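You operate a simulated robot arm through the tools that you are given. There is no shell and no other tool. Be economical: measure what you need, move in short steps, check, and stop when the job is done.

You are at the controls of a simulated robot arm. One attempt, no reset.

Task
Fetch the felt-soled block and set it on top of the cradle pad on the rubber sheet.

The check looks at the end state, three seconds after you hand in, the way a careful person would. Anything else that was tipped, shoved, dropped, spilled or broken makes it a failure. Flat cloth is picked up by pressing the open fingertips on it (5 to 10 N) and closing them slowly along it; thin cloth reads only 2 to 8 mm in the jaws.

Robot
A 7-joint arm with a two-finger parallel gripper, fixed in place. Base frame: the origin is at the foot of the arm, x ahead of it, y to its left, z up. Readings come in m, degrees, newtons and seconds.
With the tool pointing down near the work surface it reaches from about 0.24 to 0.62 m from the base axis. Its first joint turns from -66.0 to 66.0 degrees. Payload 2.6 kg.
The TCP is the grasp point between the finger pads, 0.03 m short of the fingertips. In the tool frame z runs along the fingers and y along their closing line. The gripper opens to 0.094 m. The fingers are 0.028 m wide and 0.01 m thick; the gripper's body (0.05 by 0.096 m) begins 0.055 m behind the TCP.
Orientation is that of the tool frame in the base frame, as a unit quaternion [x, y, z, w]. With the fingers straight down and closing along the base's y, the tool's x points along the base's -x, its y along +y and its z along -z.

Tools
- The arm moves only by the tool step_arm. Its argument "moves" is a list of rows, each a list of 7 numbers: the turn, a rotation vector about the tool's x, y, z in units of 8 degrees (1.0 is 8 degrees), then the shift along the tool's x, y, z in units of 50 mm (1.0 is 50 mm), then the opening, from 0 (shut) to 1 (fully open). In form: [[wx, wy, wz, x, y, z, gripper], ...]. A call has 1 to 8 rows; each row shifts and turns the commanded pose from where the row before left it, along the tool's axes as they then stand. A call with a number of a shift or a turn outside -1 to 1 is refused whole. Rows are played at 5 a second. More than 0.05 m and 8.6 degrees between two rows, or a gripper value outside its range, and nothing of the call is played. Where a pose cannot be reached the arm comes as near as it can. A force on the tool above 40 N (or 10 N above the force at the start of the call, whichever is more), or a blocked arm, ends the call early, and 0.2 s more pass. The fingers move at their own pace (about 0.072 m/s each) and stop on an object; they squeeze with about 42 N. The grip force told is the motor's: it shows also when the fingers shut on nothing. Time passes only in rows, and 0.2 s behind the last, so rows that do not move let the fingers close. It gives the time, the measured TCP pose, the force on the tool (base axes), the opening and the grip force at its end, in the units of the frame above (readings bear some noise), and new pictures: "views" is both (left out), scene, wrist or none.
- Cameras (640 x 400 px; columns grow to the right, rows downward): "scene" is fixed at [0.0449, 0.4522, 0.5488]; the picture's right is [-0.60, -0.80, 0.00], its down [-0.58, 0.43, -0.69] and it looks along [0.56, -0.41, -0.72] (base axes); focal length 343 px, centre (320, 200). "wrist" rides on the gripper at [-0.037, 0, -0.058] in the tool frame; the picture's right is [0.00, -1.00, 0.00], its down [0.97, 0.00, -0.24] and it looks along [0.24, 0.00, 0.97] (tool axes); focal length 218 px, centre (320, 200). There is no depth. A picture from a camera that has moved, and an enlarged one, comes with that camera's place and axes in the base frame and with its lens.
- inspect(camera, box): a new picture of the part [left, top, right, bottom] of that camera's present view, enlarged. The clock stands still meanwhile.
- finish_job(): hands the job in; it is judged then, once.

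Work in short steps. Places have to be worked out from the pictures, the camera data and where the tool is seen: move nearer, look again, correct. Check each grasp and each placing, and mend what went wrong. You have 90 turns and 150 pictures in all, those below and enlarged ones among them. Open the gripper and draw the arm clear of the work before you hand the job in, unless the task says otherwise; then end with one line.

The tools are called after "Request:" as name(argument=value, ...) on one line, values as JSON. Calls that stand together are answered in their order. step_arm: Moves the arm, as the interface text tells. Its arguments: {"type":"object","properties":{"moves":{"type":"array","items":{"type":"array","items":{"type":"number"}}},"views":{"type":"string","enum":["both","scene","wrist","none"]}},"required":["moves"]} The other tools are called the same way: inspect (camera, box) takes an enlarged picture of a part of a camera's view; finish_job () hands the job in.

At the start:

```text
time: 0.0
eef_pos: [0.3804, 0.2389, 0.2504]
orientation: [0.0, 1.0, 0.0, 0.0]
ft_force: [0.9, 0.0, -0.2]
opening: 0.0941
grip_force: 0.1
```

scene: 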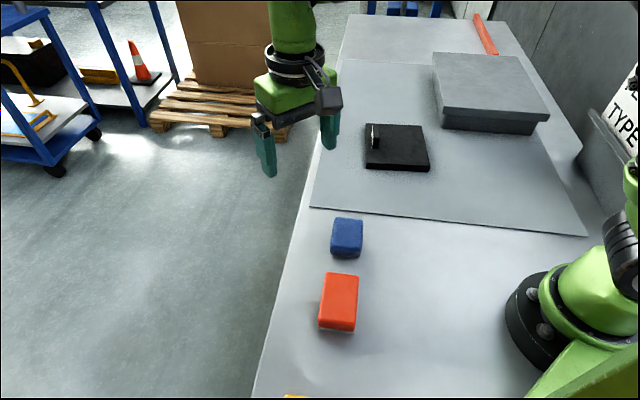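
wrist: 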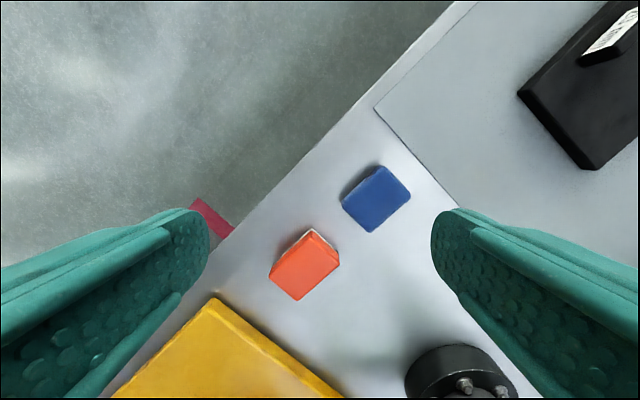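

I'll enlarge the blocks and the black pad to see which block has a felt sole.

Request:
inspect(camera="scene", box=[280, 200, 400, 350])

Request:
inspect(camera="scene", box=[330, 40, 570, 190])

Request:
inspect(camera="wrist", box=[240, 140, 440, 320])

```text
2.67 times, centred on (340, 275) of scene
camera zoom: at [0.0449, 0.4522, 0.5488], right [-0.6, -0.8, 0.0], down [-0.58, 0.43, -0.69], along [0.56, -0.41, -0.72], focal length 916 px, centre (267, 0)
```

zoom: 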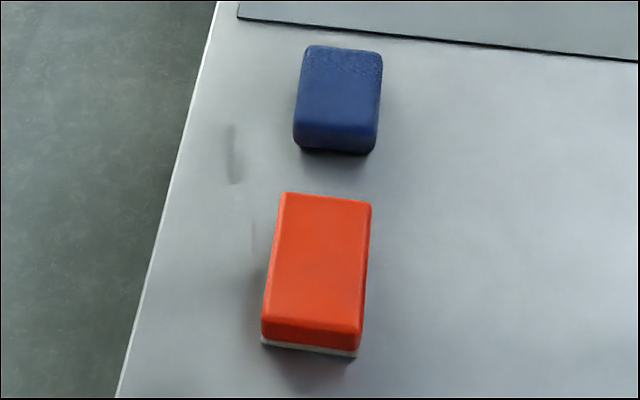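

```text
2.67 times, centred on (450, 115) of scene
camera zoom: at [0.0449, 0.4522, 0.5488], right [-0.6, -0.8, 0.0], down [-0.58, 0.43, -0.69], along [0.56, -0.41, -0.72], focal length 916 px, centre (-27, 427)
```

zoom: 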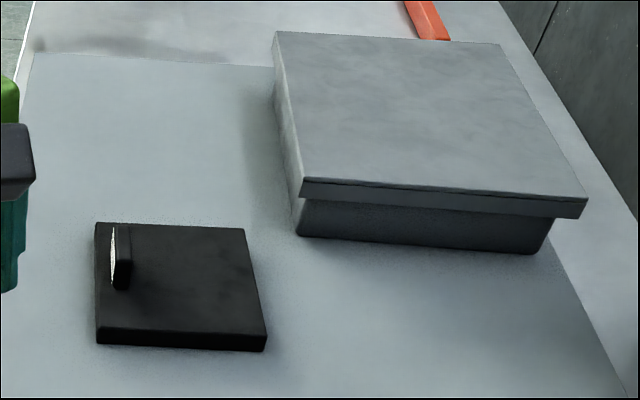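

```text
2.22 times, centred on (340, 230) of wrist
camera zoom: at [0.4182, 0.2392, 0.3072], right [0.0, -1.0, 0.0], down [-0.97, 0.0, 0.24], along [-0.24, 0.0, -0.97], focal length 485 px, centre (276, 133)
```

zoom: 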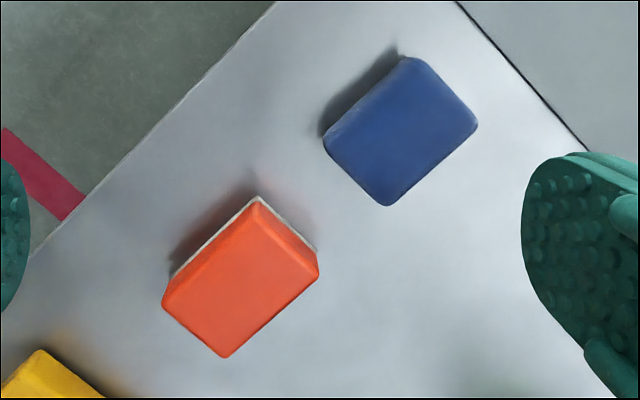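

The orange block shows a pale felt edge under it, so it's the felt-soled one. I place it near (0.25, 0.262), top about z 0.027, with its short side along roughly 45°. I'll move over it and turn the tool.

Request:
step_arm(moves=[[0, 0, 0, 0.87, 0.15, 0.2, 1], [0, 0, 0, 0.87, 0.15, 0.2, 1], [0, 0, 0, 0.87, 0.16, 0.2, 1], [0, 0, 1, 0, 0, 0.2, 1], [0, 0, 1, 0, 0, 0.2, 1], [0, 0, 1, 0, 0, 0, 1], [0, 0, 1, 0, 0, 0, 1], [0, 0, 1, 0, 0, 0, 1]])

```text
time: 1.8
eef_pos: [0.2494, 0.2629, 0.1993]
orientation: [0.343, 0.939, 0.0, 0.001]
ft_force: [-0.9, 0.0, -0.7]
opening: 0.0938
grip_force: 0.1
camera wrist: at [0.2784, 0.2385, 0.2563], right [-0.64, -0.76, 0.0], down [-0.74, 0.63, 0.24], along [-0.18, 0.16, -0.97], focal length 218 px, centre (320, 200)
```

scene: 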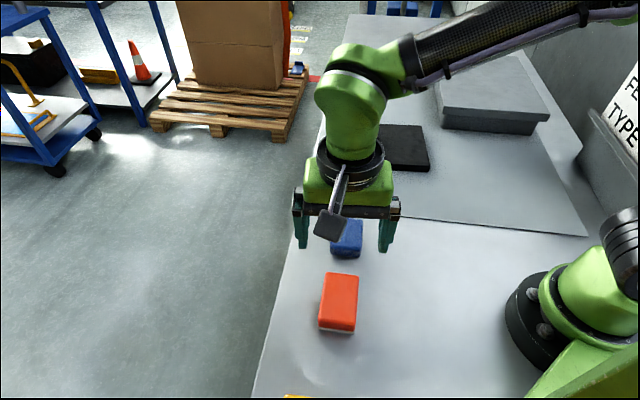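
wrist: 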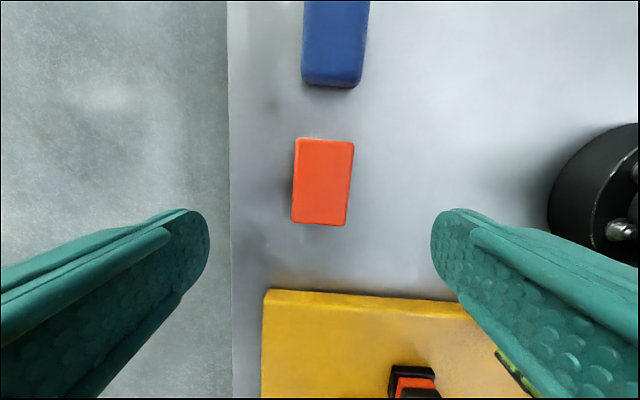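

The TCP sits over the block centre within about 1 mm. I'll add a 4° turn and go down in small steps.

Request:
step_arm(moves=[[0, 0, 0.55, 0, 0, 0.5, 1], [0, 0, 0, 0, 0, 0.7, 1], [0, 0, 0, 0, 0, 0.7, 1], [0, 0, 0, 0, 0, 0.6, 1], [0, 0, 0, 0, 0, 0.4, 1], [0, 0, 0, 0, 0, 0.2, 1]])

```text
time: 3.2
eef_pos: [0.2518, 0.2594, 0.0448]
orientation: [0.377, 0.926, 0.0, 0.001]
ft_force: [-0.5, 0.7, 0.0]
opening: 0.094
grip_force: 0.0
camera wrist: at [0.278, 0.2358, 0.1016], right [-0.7, -0.71, 0.0], down [-0.69, 0.68, 0.24], along [-0.17, 0.17, -0.97], focal length 218 px, centre (320, 200)
```

scene: 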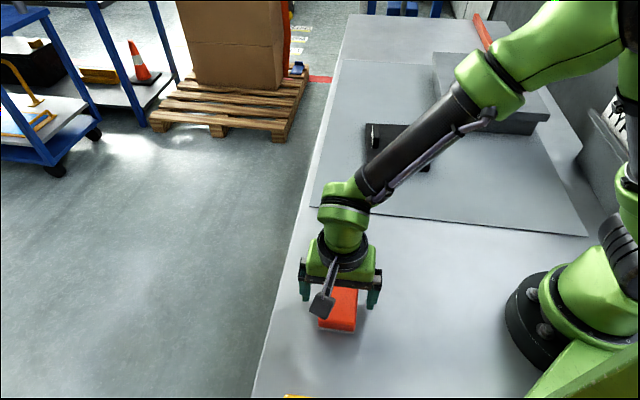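
wrist: 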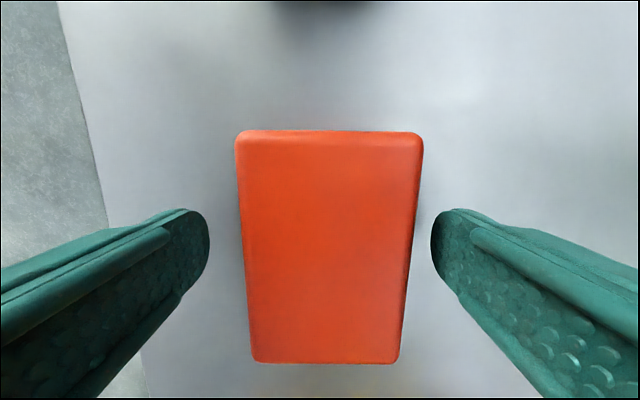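

Block is between the fingers, about 3 mm right and 5 mm toward tool +x. I'll correct that, lower to z≈0.036 and close.

Request:
step_arm(moves=[[0, 0, 0, 0.1, -0.06, 0.1, 1], [0, 0, 0, 0, 0, 0.08, 1], [0, 0, 0, 0, 0, 0, 0.3], [0, 0, 0, 0, 0, 0, 0.3], [0, 0, 0, 0, 0, 0, 0.3]])

```text
time: 4.4
eef_pos: [0.2444, 0.2624, 0.0351]
orientation: [0.378, 0.926, 0.0, 0.0]
ft_force: [0.9, -0.8, 0.0]
opening: 0.0639
grip_force: 41.4
camera wrist: at [0.2717, 0.2376, 0.0926], right [-0.7, -0.71, 0.0], down [-0.69, 0.68, 0.24], along [-0.17, 0.17, -0.97], focal length 218 px, centre (320, 200)
```

scene: 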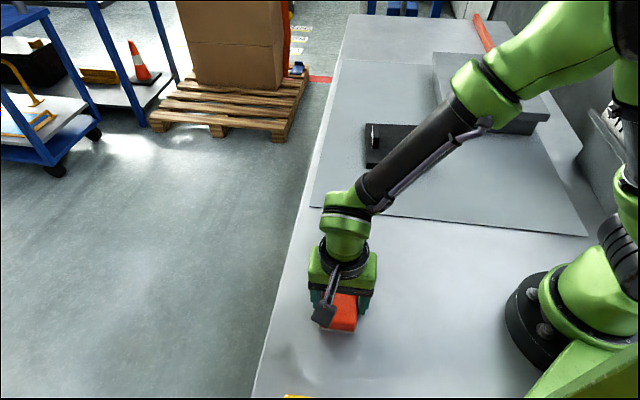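
wrist: 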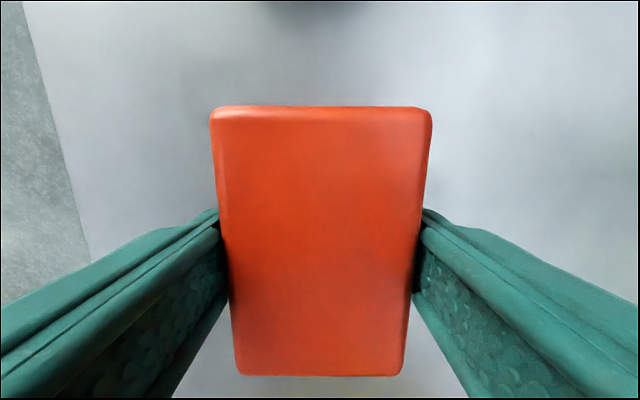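

Gripped at 64 mm with 41 N. Lifting.

Request:
step_arm(moves=[[0, 0, 0, 0, 0, -0.3, 0.3], [0, 0, 0, 0, 0, -0.8, 0.3], [0, 0, 0, 0, 0, -1, 0.3], [0, 0, 0, 0, 0, -1, 0.3], [0, 0, 0, 0, 0, -1, 0.3], [0, 0, 0, 0, 0, -0.5, 0.3]])

```text
time: 5.8
eef_pos: [0.245, 0.2628, 0.2688]
orientation: [0.378, 0.926, -0.001, 0.0]
ft_force: [-0.6, 0.9, -1.5]
opening: 0.0638
grip_force: 42.2
camera wrist: at [0.2708, 0.2378, 0.3247], right [-0.7, -0.71, 0.0], down [-0.69, 0.68, 0.24], along [-0.17, 0.17, -0.97], focal length 218 px, centre (320, 200)
```

scene: 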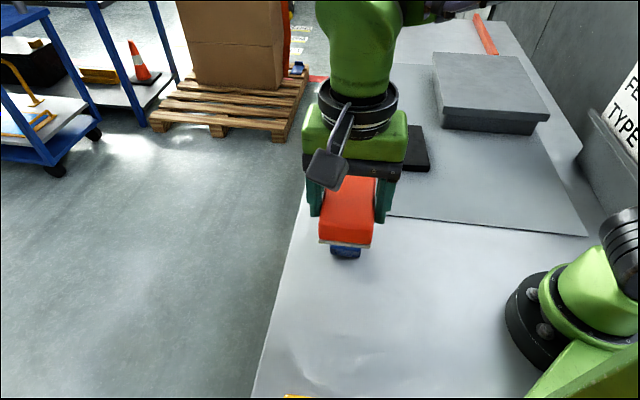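
wrist: 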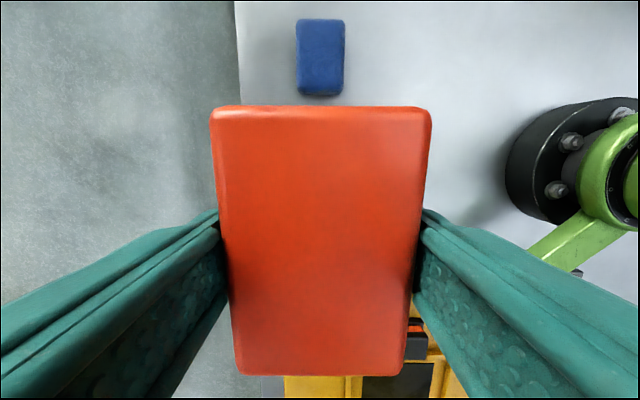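

Block is held level with nothing disturbed. The black pad centres near (0.50, -0.12), long side parallel to the block's, with a small upright tag near one edge. I'll move to where the wrist camera can see it.

Request:
step_arm(moves=[[0, 0, 0, -0.843, -0.227, 0, 0.3], [0, 0, 0, -0.843, -0.227, 0, 0.3], [0, 0, 0, -0.843, -0.227, 0, 0.3], [0, 0, 0, -0.843, -0.227, 0, 0.3], [0, 0, 0, -0.843, -0.227, 0, 0.3], [0, 0, 0, -0.843, -0.227, 0, 0.3], [0, 0, 0, -0.843, -0.227, 0, 0.3], [0, 0, 0, 0, 0, 0, 0.3]])

```text
time: 7.6
eef_pos: [0.3996, -0.0012, 0.2655]
orientation: [0.378, 0.926, 0.0, -0.001]
ft_force: [0.2, 1.8, -1.9]
opening: 0.0637
grip_force: 42.1
camera wrist: at [0.426, -0.0263, 0.3214], right [-0.7, -0.71, 0.0], down [-0.69, 0.68, 0.24], along [-0.17, 0.17, -0.97], focal length 218 px, centre (320, 200)
```

scene: 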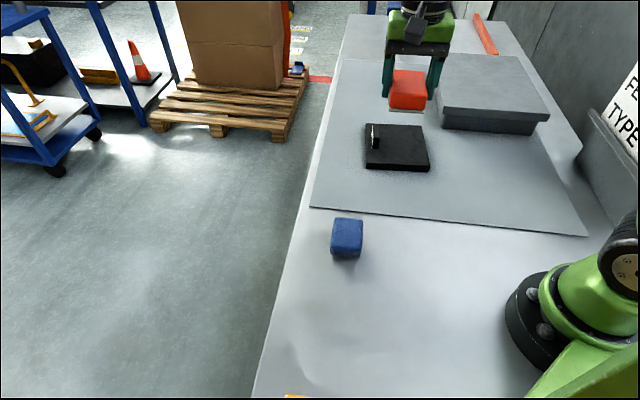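
wrist: 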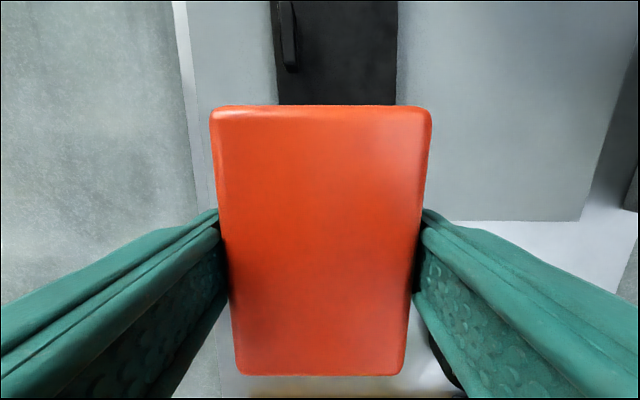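

The pad is aligned with the block. I'll zoom in to see the tag and surface detail.

Request:
inspect(camera="wrist", box=[240, 0, 440, 110])

Request:
inspect(camera="scene", box=[350, 60, 450, 180])

```text
3.20 times, centred on (340, 55) of wrist
camera zoom: at [0.426, -0.0263, 0.3214], right [-0.7, -0.71, 0.0], down [-0.69, 0.68, 0.24], along [-0.17, 0.17, -0.97], focal length 698 px, centre (256, 664)
```

zoom: 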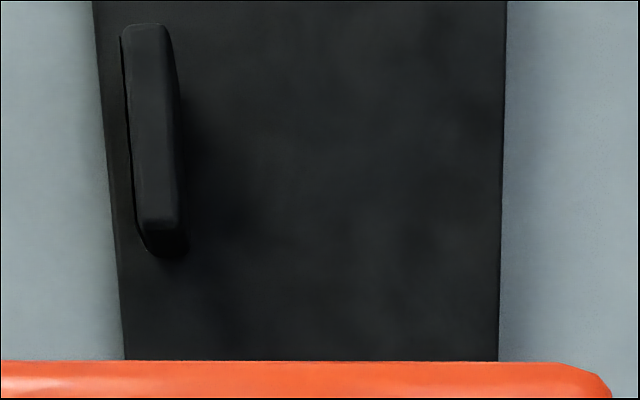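

```text
3.33 times, centred on (400, 120) of scene
camera zoom: at [0.0449, 0.4522, 0.5488], right [-0.6, -0.8, 0.0], down [-0.58, 0.43, -0.69], along [0.56, -0.41, -0.72], focal length 1144 px, centre (53, 467)
```

zoom: 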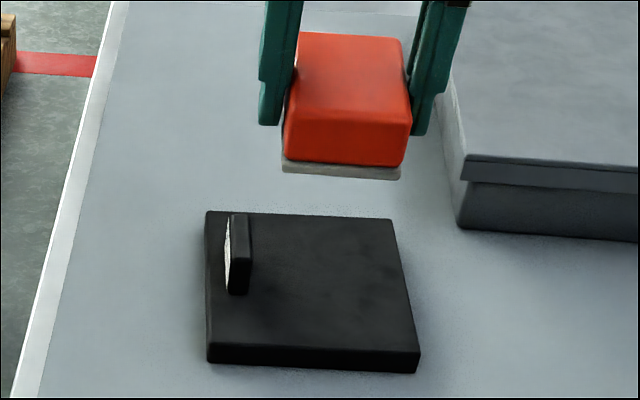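

The pad top is about z 0.02, with a raised bar along one side. I'll put the block on the free part, about 13 mm past pad centre away from the bar. I'll turn -3°, shift over, and lower partway.

Request:
step_arm(moves=[[0, 0, -0.375, 0, 0, 0, 0.3], [0, 0, 0, -0.785, -0.2, 0, 0.3], [0, 0, 0, -0.785, -0.2, 0, 0.3], [0, 0, 0, -0.785, -0.2, 0, 0.3], [0, 0, 0, -0.785, -0.21, 0, 0.3], [0, 0, 0, 0, 0, 1, 0.3], [0, 0, 0, 0, 0, 1, 0.3], [0, 0, 0, 0, 0, 0, 0.3]])

Request:
inspect(camera="scene", box=[340, 50, 460, 190])

```text
time: 9.4
eef_pos: [0.491, -0.1335, 0.1682]
orientation: [0.354, 0.935, 0.0, 0.001]
ft_force: [-0.7, -0.2, -1.1]
opening: 0.0637
grip_force: 41.8
camera wrist: at [0.5193, -0.1572, 0.2242], right [-0.66, -0.75, 0.0], down [-0.73, 0.64, 0.24], along [-0.18, 0.16, -0.97], focal length 218 px, centre (320, 200)
```

scene: 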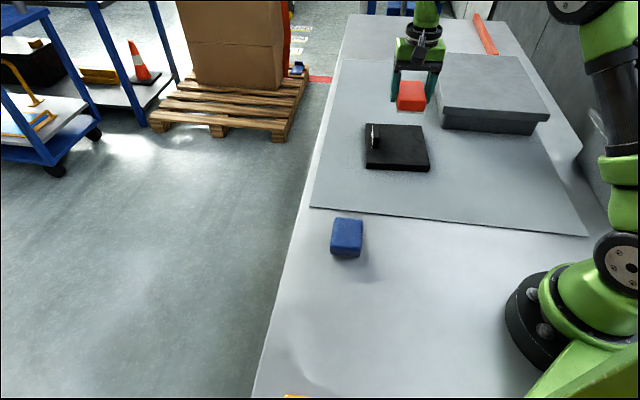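
wrist: 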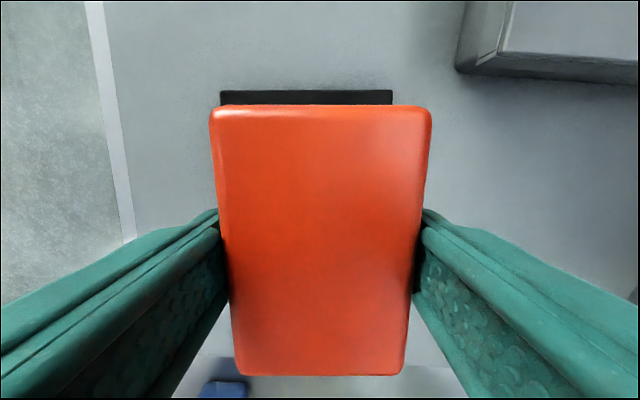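

```text
2.86 times, centred on (400, 120) of scene
camera zoom: at [0.0449, 0.4522, 0.5488], right [-0.6, -0.8, 0.0], down [-0.58, 0.43, -0.69], along [0.56, -0.41, -0.72], focal length 981 px, centre (91, 429)
```

zoom: 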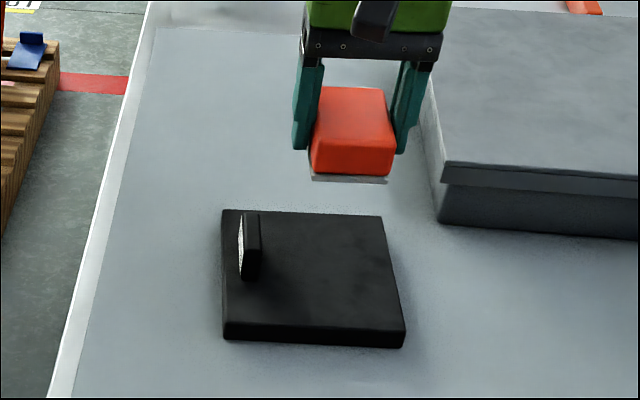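

In the wrist view the pad's far edge is level, at tool x ≈ -0.083, and pad centre is 12 mm left, as planned. I'll lower to just above the pad.

Request:
step_arm(moves=[[0, 0, 0, 0, 0, 0.7, 0.3], [0, 0, 0, 0, 0, 0.6, 0.3], [0, 0, 0, 0, 0, 0.4, 0.3], [0, 0, 0, 0, 0, 0.2, 0.3], [0, 0, 0, 0, 0, 0, 0.3]])

Request:
inspect(camera="scene", box=[340, 70, 460, 190])

```text
time: 10.6
eef_pos: [0.4909, -0.1326, 0.0709]
orientation: [0.354, 0.935, 0.0, 0.0]
ft_force: [-0.3, 0.2, -1.1]
opening: 0.0638
grip_force: 41.8
camera wrist: at [0.5191, -0.1568, 0.1276], right [-0.66, -0.75, 0.0], down [-0.73, 0.64, 0.24], along [-0.18, 0.16, -0.97], focal length 218 px, centre (320, 200)
```

scene: 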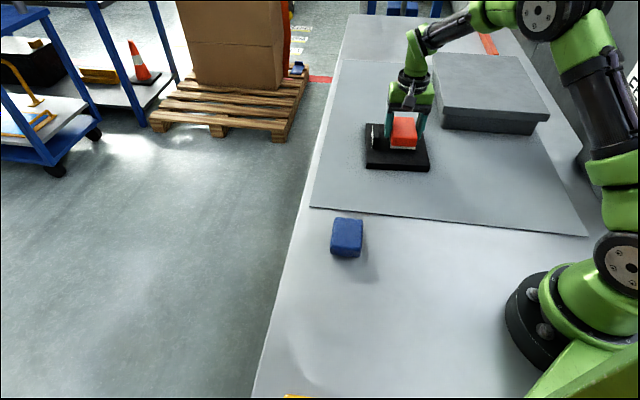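
wrist: 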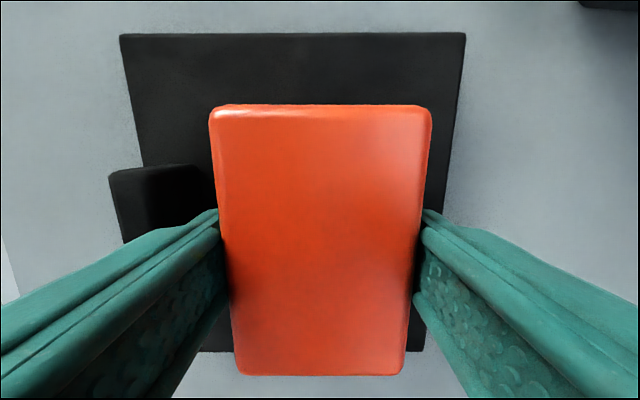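

```text
3.33 times, centred on (400, 130) of scene
camera zoom: at [0.0449, 0.4522, 0.5488], right [-0.6, -0.8, 0.0], down [-0.58, 0.43, -0.69], along [0.56, -0.41, -0.72], focal length 1144 px, centre (53, 433)
```

zoom: 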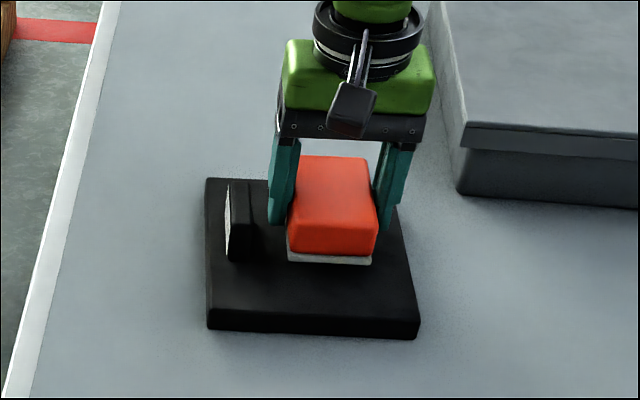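

Clear of contact still, with the bar near the left finger. I'll check that gap.

Request:
inspect(camera="wrist", box=[90, 120, 250, 260])

```text
2.86 times, centred on (170, 190) of wrist
camera zoom: at [0.5191, -0.1568, 0.1276], right [-0.66, -0.75, 0.0], down [-0.73, 0.64, 0.24], along [-0.18, 0.16, -0.97], focal length 624 px, centre (749, 229)
```

zoom: 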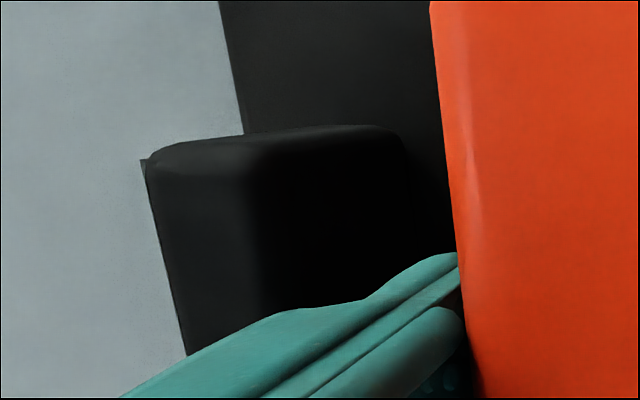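

The bar's right face is about 58 mm left of centre and the finger's outer face about 43 mm, so there's a 14 mm gap. I'll lower slowly to contact and later open only slightly.

Request:
step_arm(moves=[[0, 0, 0, 0, 0, 0.16, 0.3], [0, 0, 0, 0, 0, 0.06, 0.3], [0, 0, 0, 0, 0, 0.04, 0.3], [0, 0, 0, 0, 0, 0, 0.3]], views="none")

Request:
inspect(camera="scene", box=[360, 100, 440, 180])

```text
time: 11.6
eef_pos: [0.4927, -0.1335, 0.0576]
orientation: [0.353, 0.936, 0.0, 0.001]
ft_force: [0.1, -0.8, 1.0]
opening: 0.064
grip_force: 41.7
```

```text
5.00 times, centred on (400, 140) of scene
camera zoom: at [0.0449, 0.4522, 0.5488], right [-0.6, -0.8, 0.0], down [-0.58, 0.43, -0.69], along [0.56, -0.41, -0.72], focal length 1717 px, centre (-80, 500)
```

zoom: 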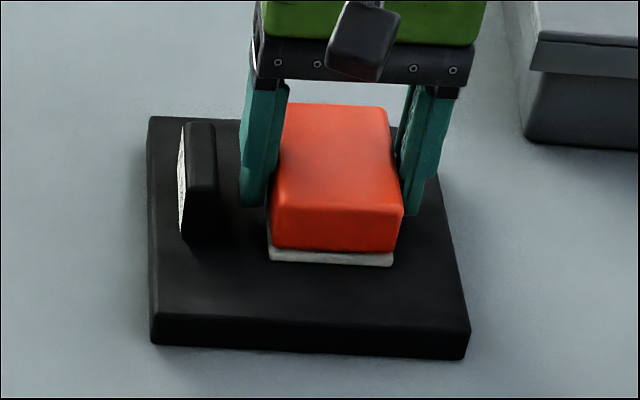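

Force has risen only slightly, so it's near contact. I'll go down in 1 mm steps.

Request:
step_arm(moves=[[0, 0, 0, 0, 0, 0.02, 0.3], [0, 0, 0, 0, 0, 0.02, 0.3], [0, 0, 0, 0, 0, 0, 0.3]], views="none")

```text
time: 12.4
eef_pos: [0.4922, -0.1347, 0.0591]
orientation: [0.354, 0.935, 0.0, 0.003]
ft_force: [-7.4, 1.6, 25.2]
opening: 0.0638
grip_force: 41.8
```

Contact at about 25 N. I'll back off 1.5 mm and open just to 76 mm.

Request:
step_arm(moves=[[0, 0, 0, 0, 0, -0.03, 0.3], [0, 0, 0, 0, 0, 0, 0.3], [0, 0, 0, 0, 0, 0, 0.74], [0, 0, 0, 0, 0, 0, 0.8], [0, 0, 0, 0, 0, 0, 0.8]])

Request:
inspect(camera="scene", box=[360, 100, 440, 180])

```text
time: 13.6
eef_pos: [0.4897, -0.1342, 0.0578]
orientation: [0.353, 0.935, 0.0, 0.0]
ft_force: [-0.3, 0.4, 0.4]
opening: 0.0751
grip_force: 0.1
camera wrist: at [0.5188, -0.1579, 0.115], right [-0.66, -0.75, 0.0], down [-0.73, 0.64, 0.24], along [-0.18, 0.16, -0.97], focal length 218 px, centre (320, 200)
```

scene: 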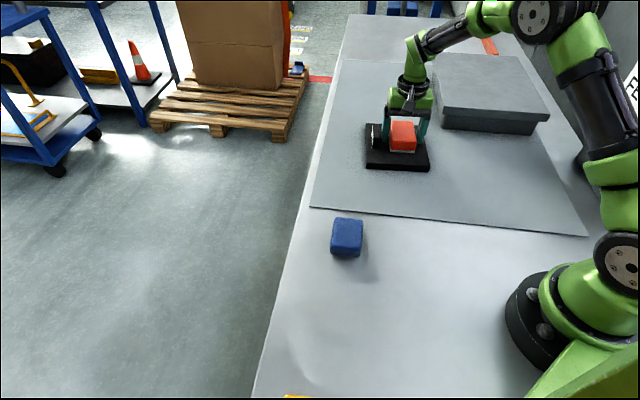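
wrist: 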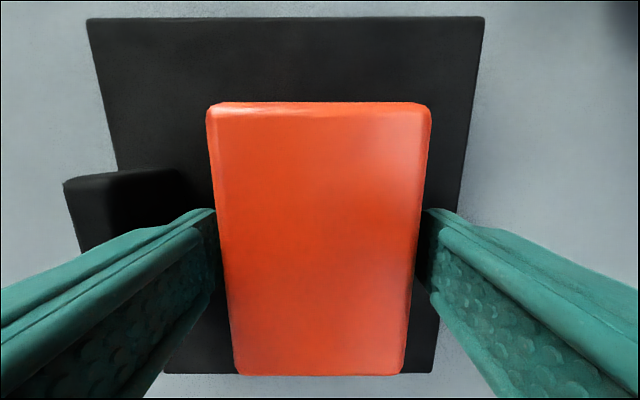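

```text
5.00 times, centred on (400, 140) of scene
camera zoom: at [0.0449, 0.4522, 0.5488], right [-0.6, -0.8, 0.0], down [-0.58, 0.43, -0.69], along [0.56, -0.41, -0.72], focal length 1717 px, centre (-80, 500)
```

zoom: 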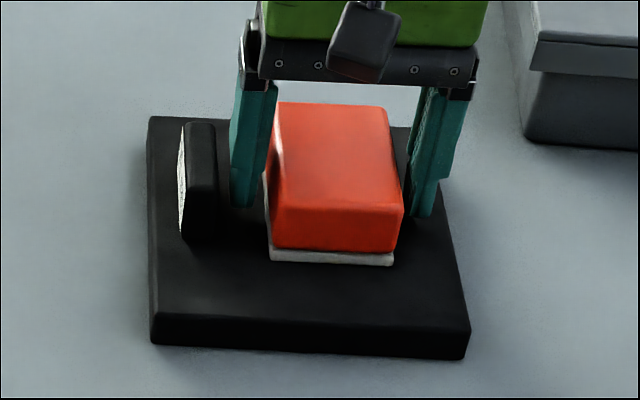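

Released, and the block is resting flat inside the pad. I'll rise straight up at this opening, then open fully and clear away.

Request:
step_arm(moves=[[0, 0, 0, 0, 0, -0.3, 0.8], [0, 0, 0, 0, 0, -0.6, 0.8], [0, 0, 0, 0, 0, -1, 0.8], [0, 0, 0, 0, 0, -1, 0.8], [0, 0, 0, 0, 0, -1, 1], [0, 0, 0, 1, 0, 0, 1], [0, 0, 0, 1, 0, 0, 1], [0, 0, 0, 0, 0, 0, 1]])

Request:
inspect(camera="scene", box=[340, 70, 460, 190])

```text
time: 15.4
eef_pos: [0.4151, -0.0669, 0.2527]
orientation: [0.353, 0.935, 0.0, 0.0]
ft_force: [0.3, 0.3, 0.0]
opening: 0.0938
grip_force: 0.0
camera wrist: at [0.4425, -0.091, 0.3086], right [-0.66, -0.75, 0.0], down [-0.73, 0.64, 0.24], along [-0.18, 0.16, -0.97], focal length 218 px, centre (320, 200)
```

scene: 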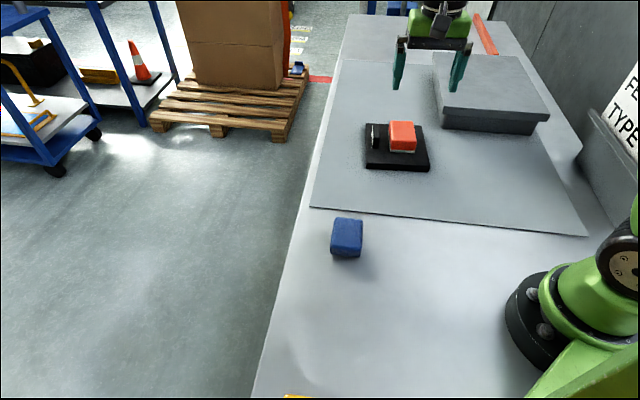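
wrist: 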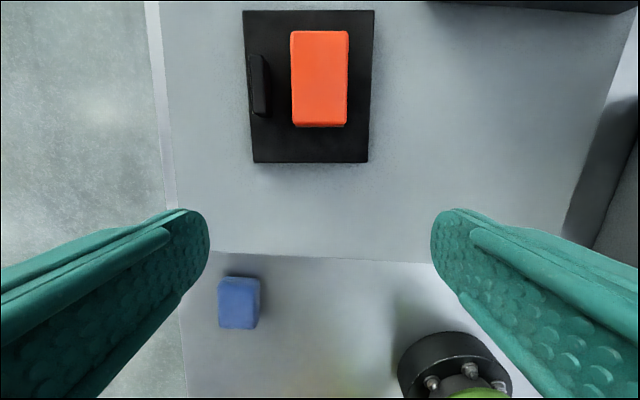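

```text
3.33 times, centred on (400, 130) of scene
camera zoom: at [0.0448, 0.4523, 0.5488], right [-0.6, -0.8, 0.0], down [-0.58, 0.43, -0.69], along [0.56, -0.41, -0.72], focal length 1144 px, centre (53, 433)
```

zoom: 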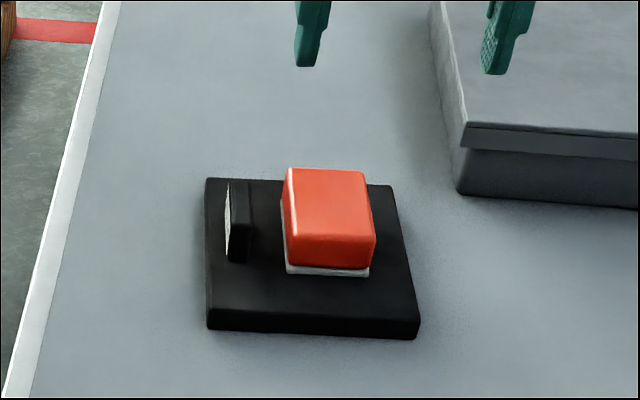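

The block sits flat, wholly on the pad and clear of the bar. The blue block and everything else are unmoved, and the arm is clear and open, so I'll hand in.

Request:
finish_job()

```text
The job is handed in.
```

The orange felt-soled block is resting flat on the black cradle pad on the rubber sheet; the gripper is open, the arm is clear, and the last pictures show nothing else moved.
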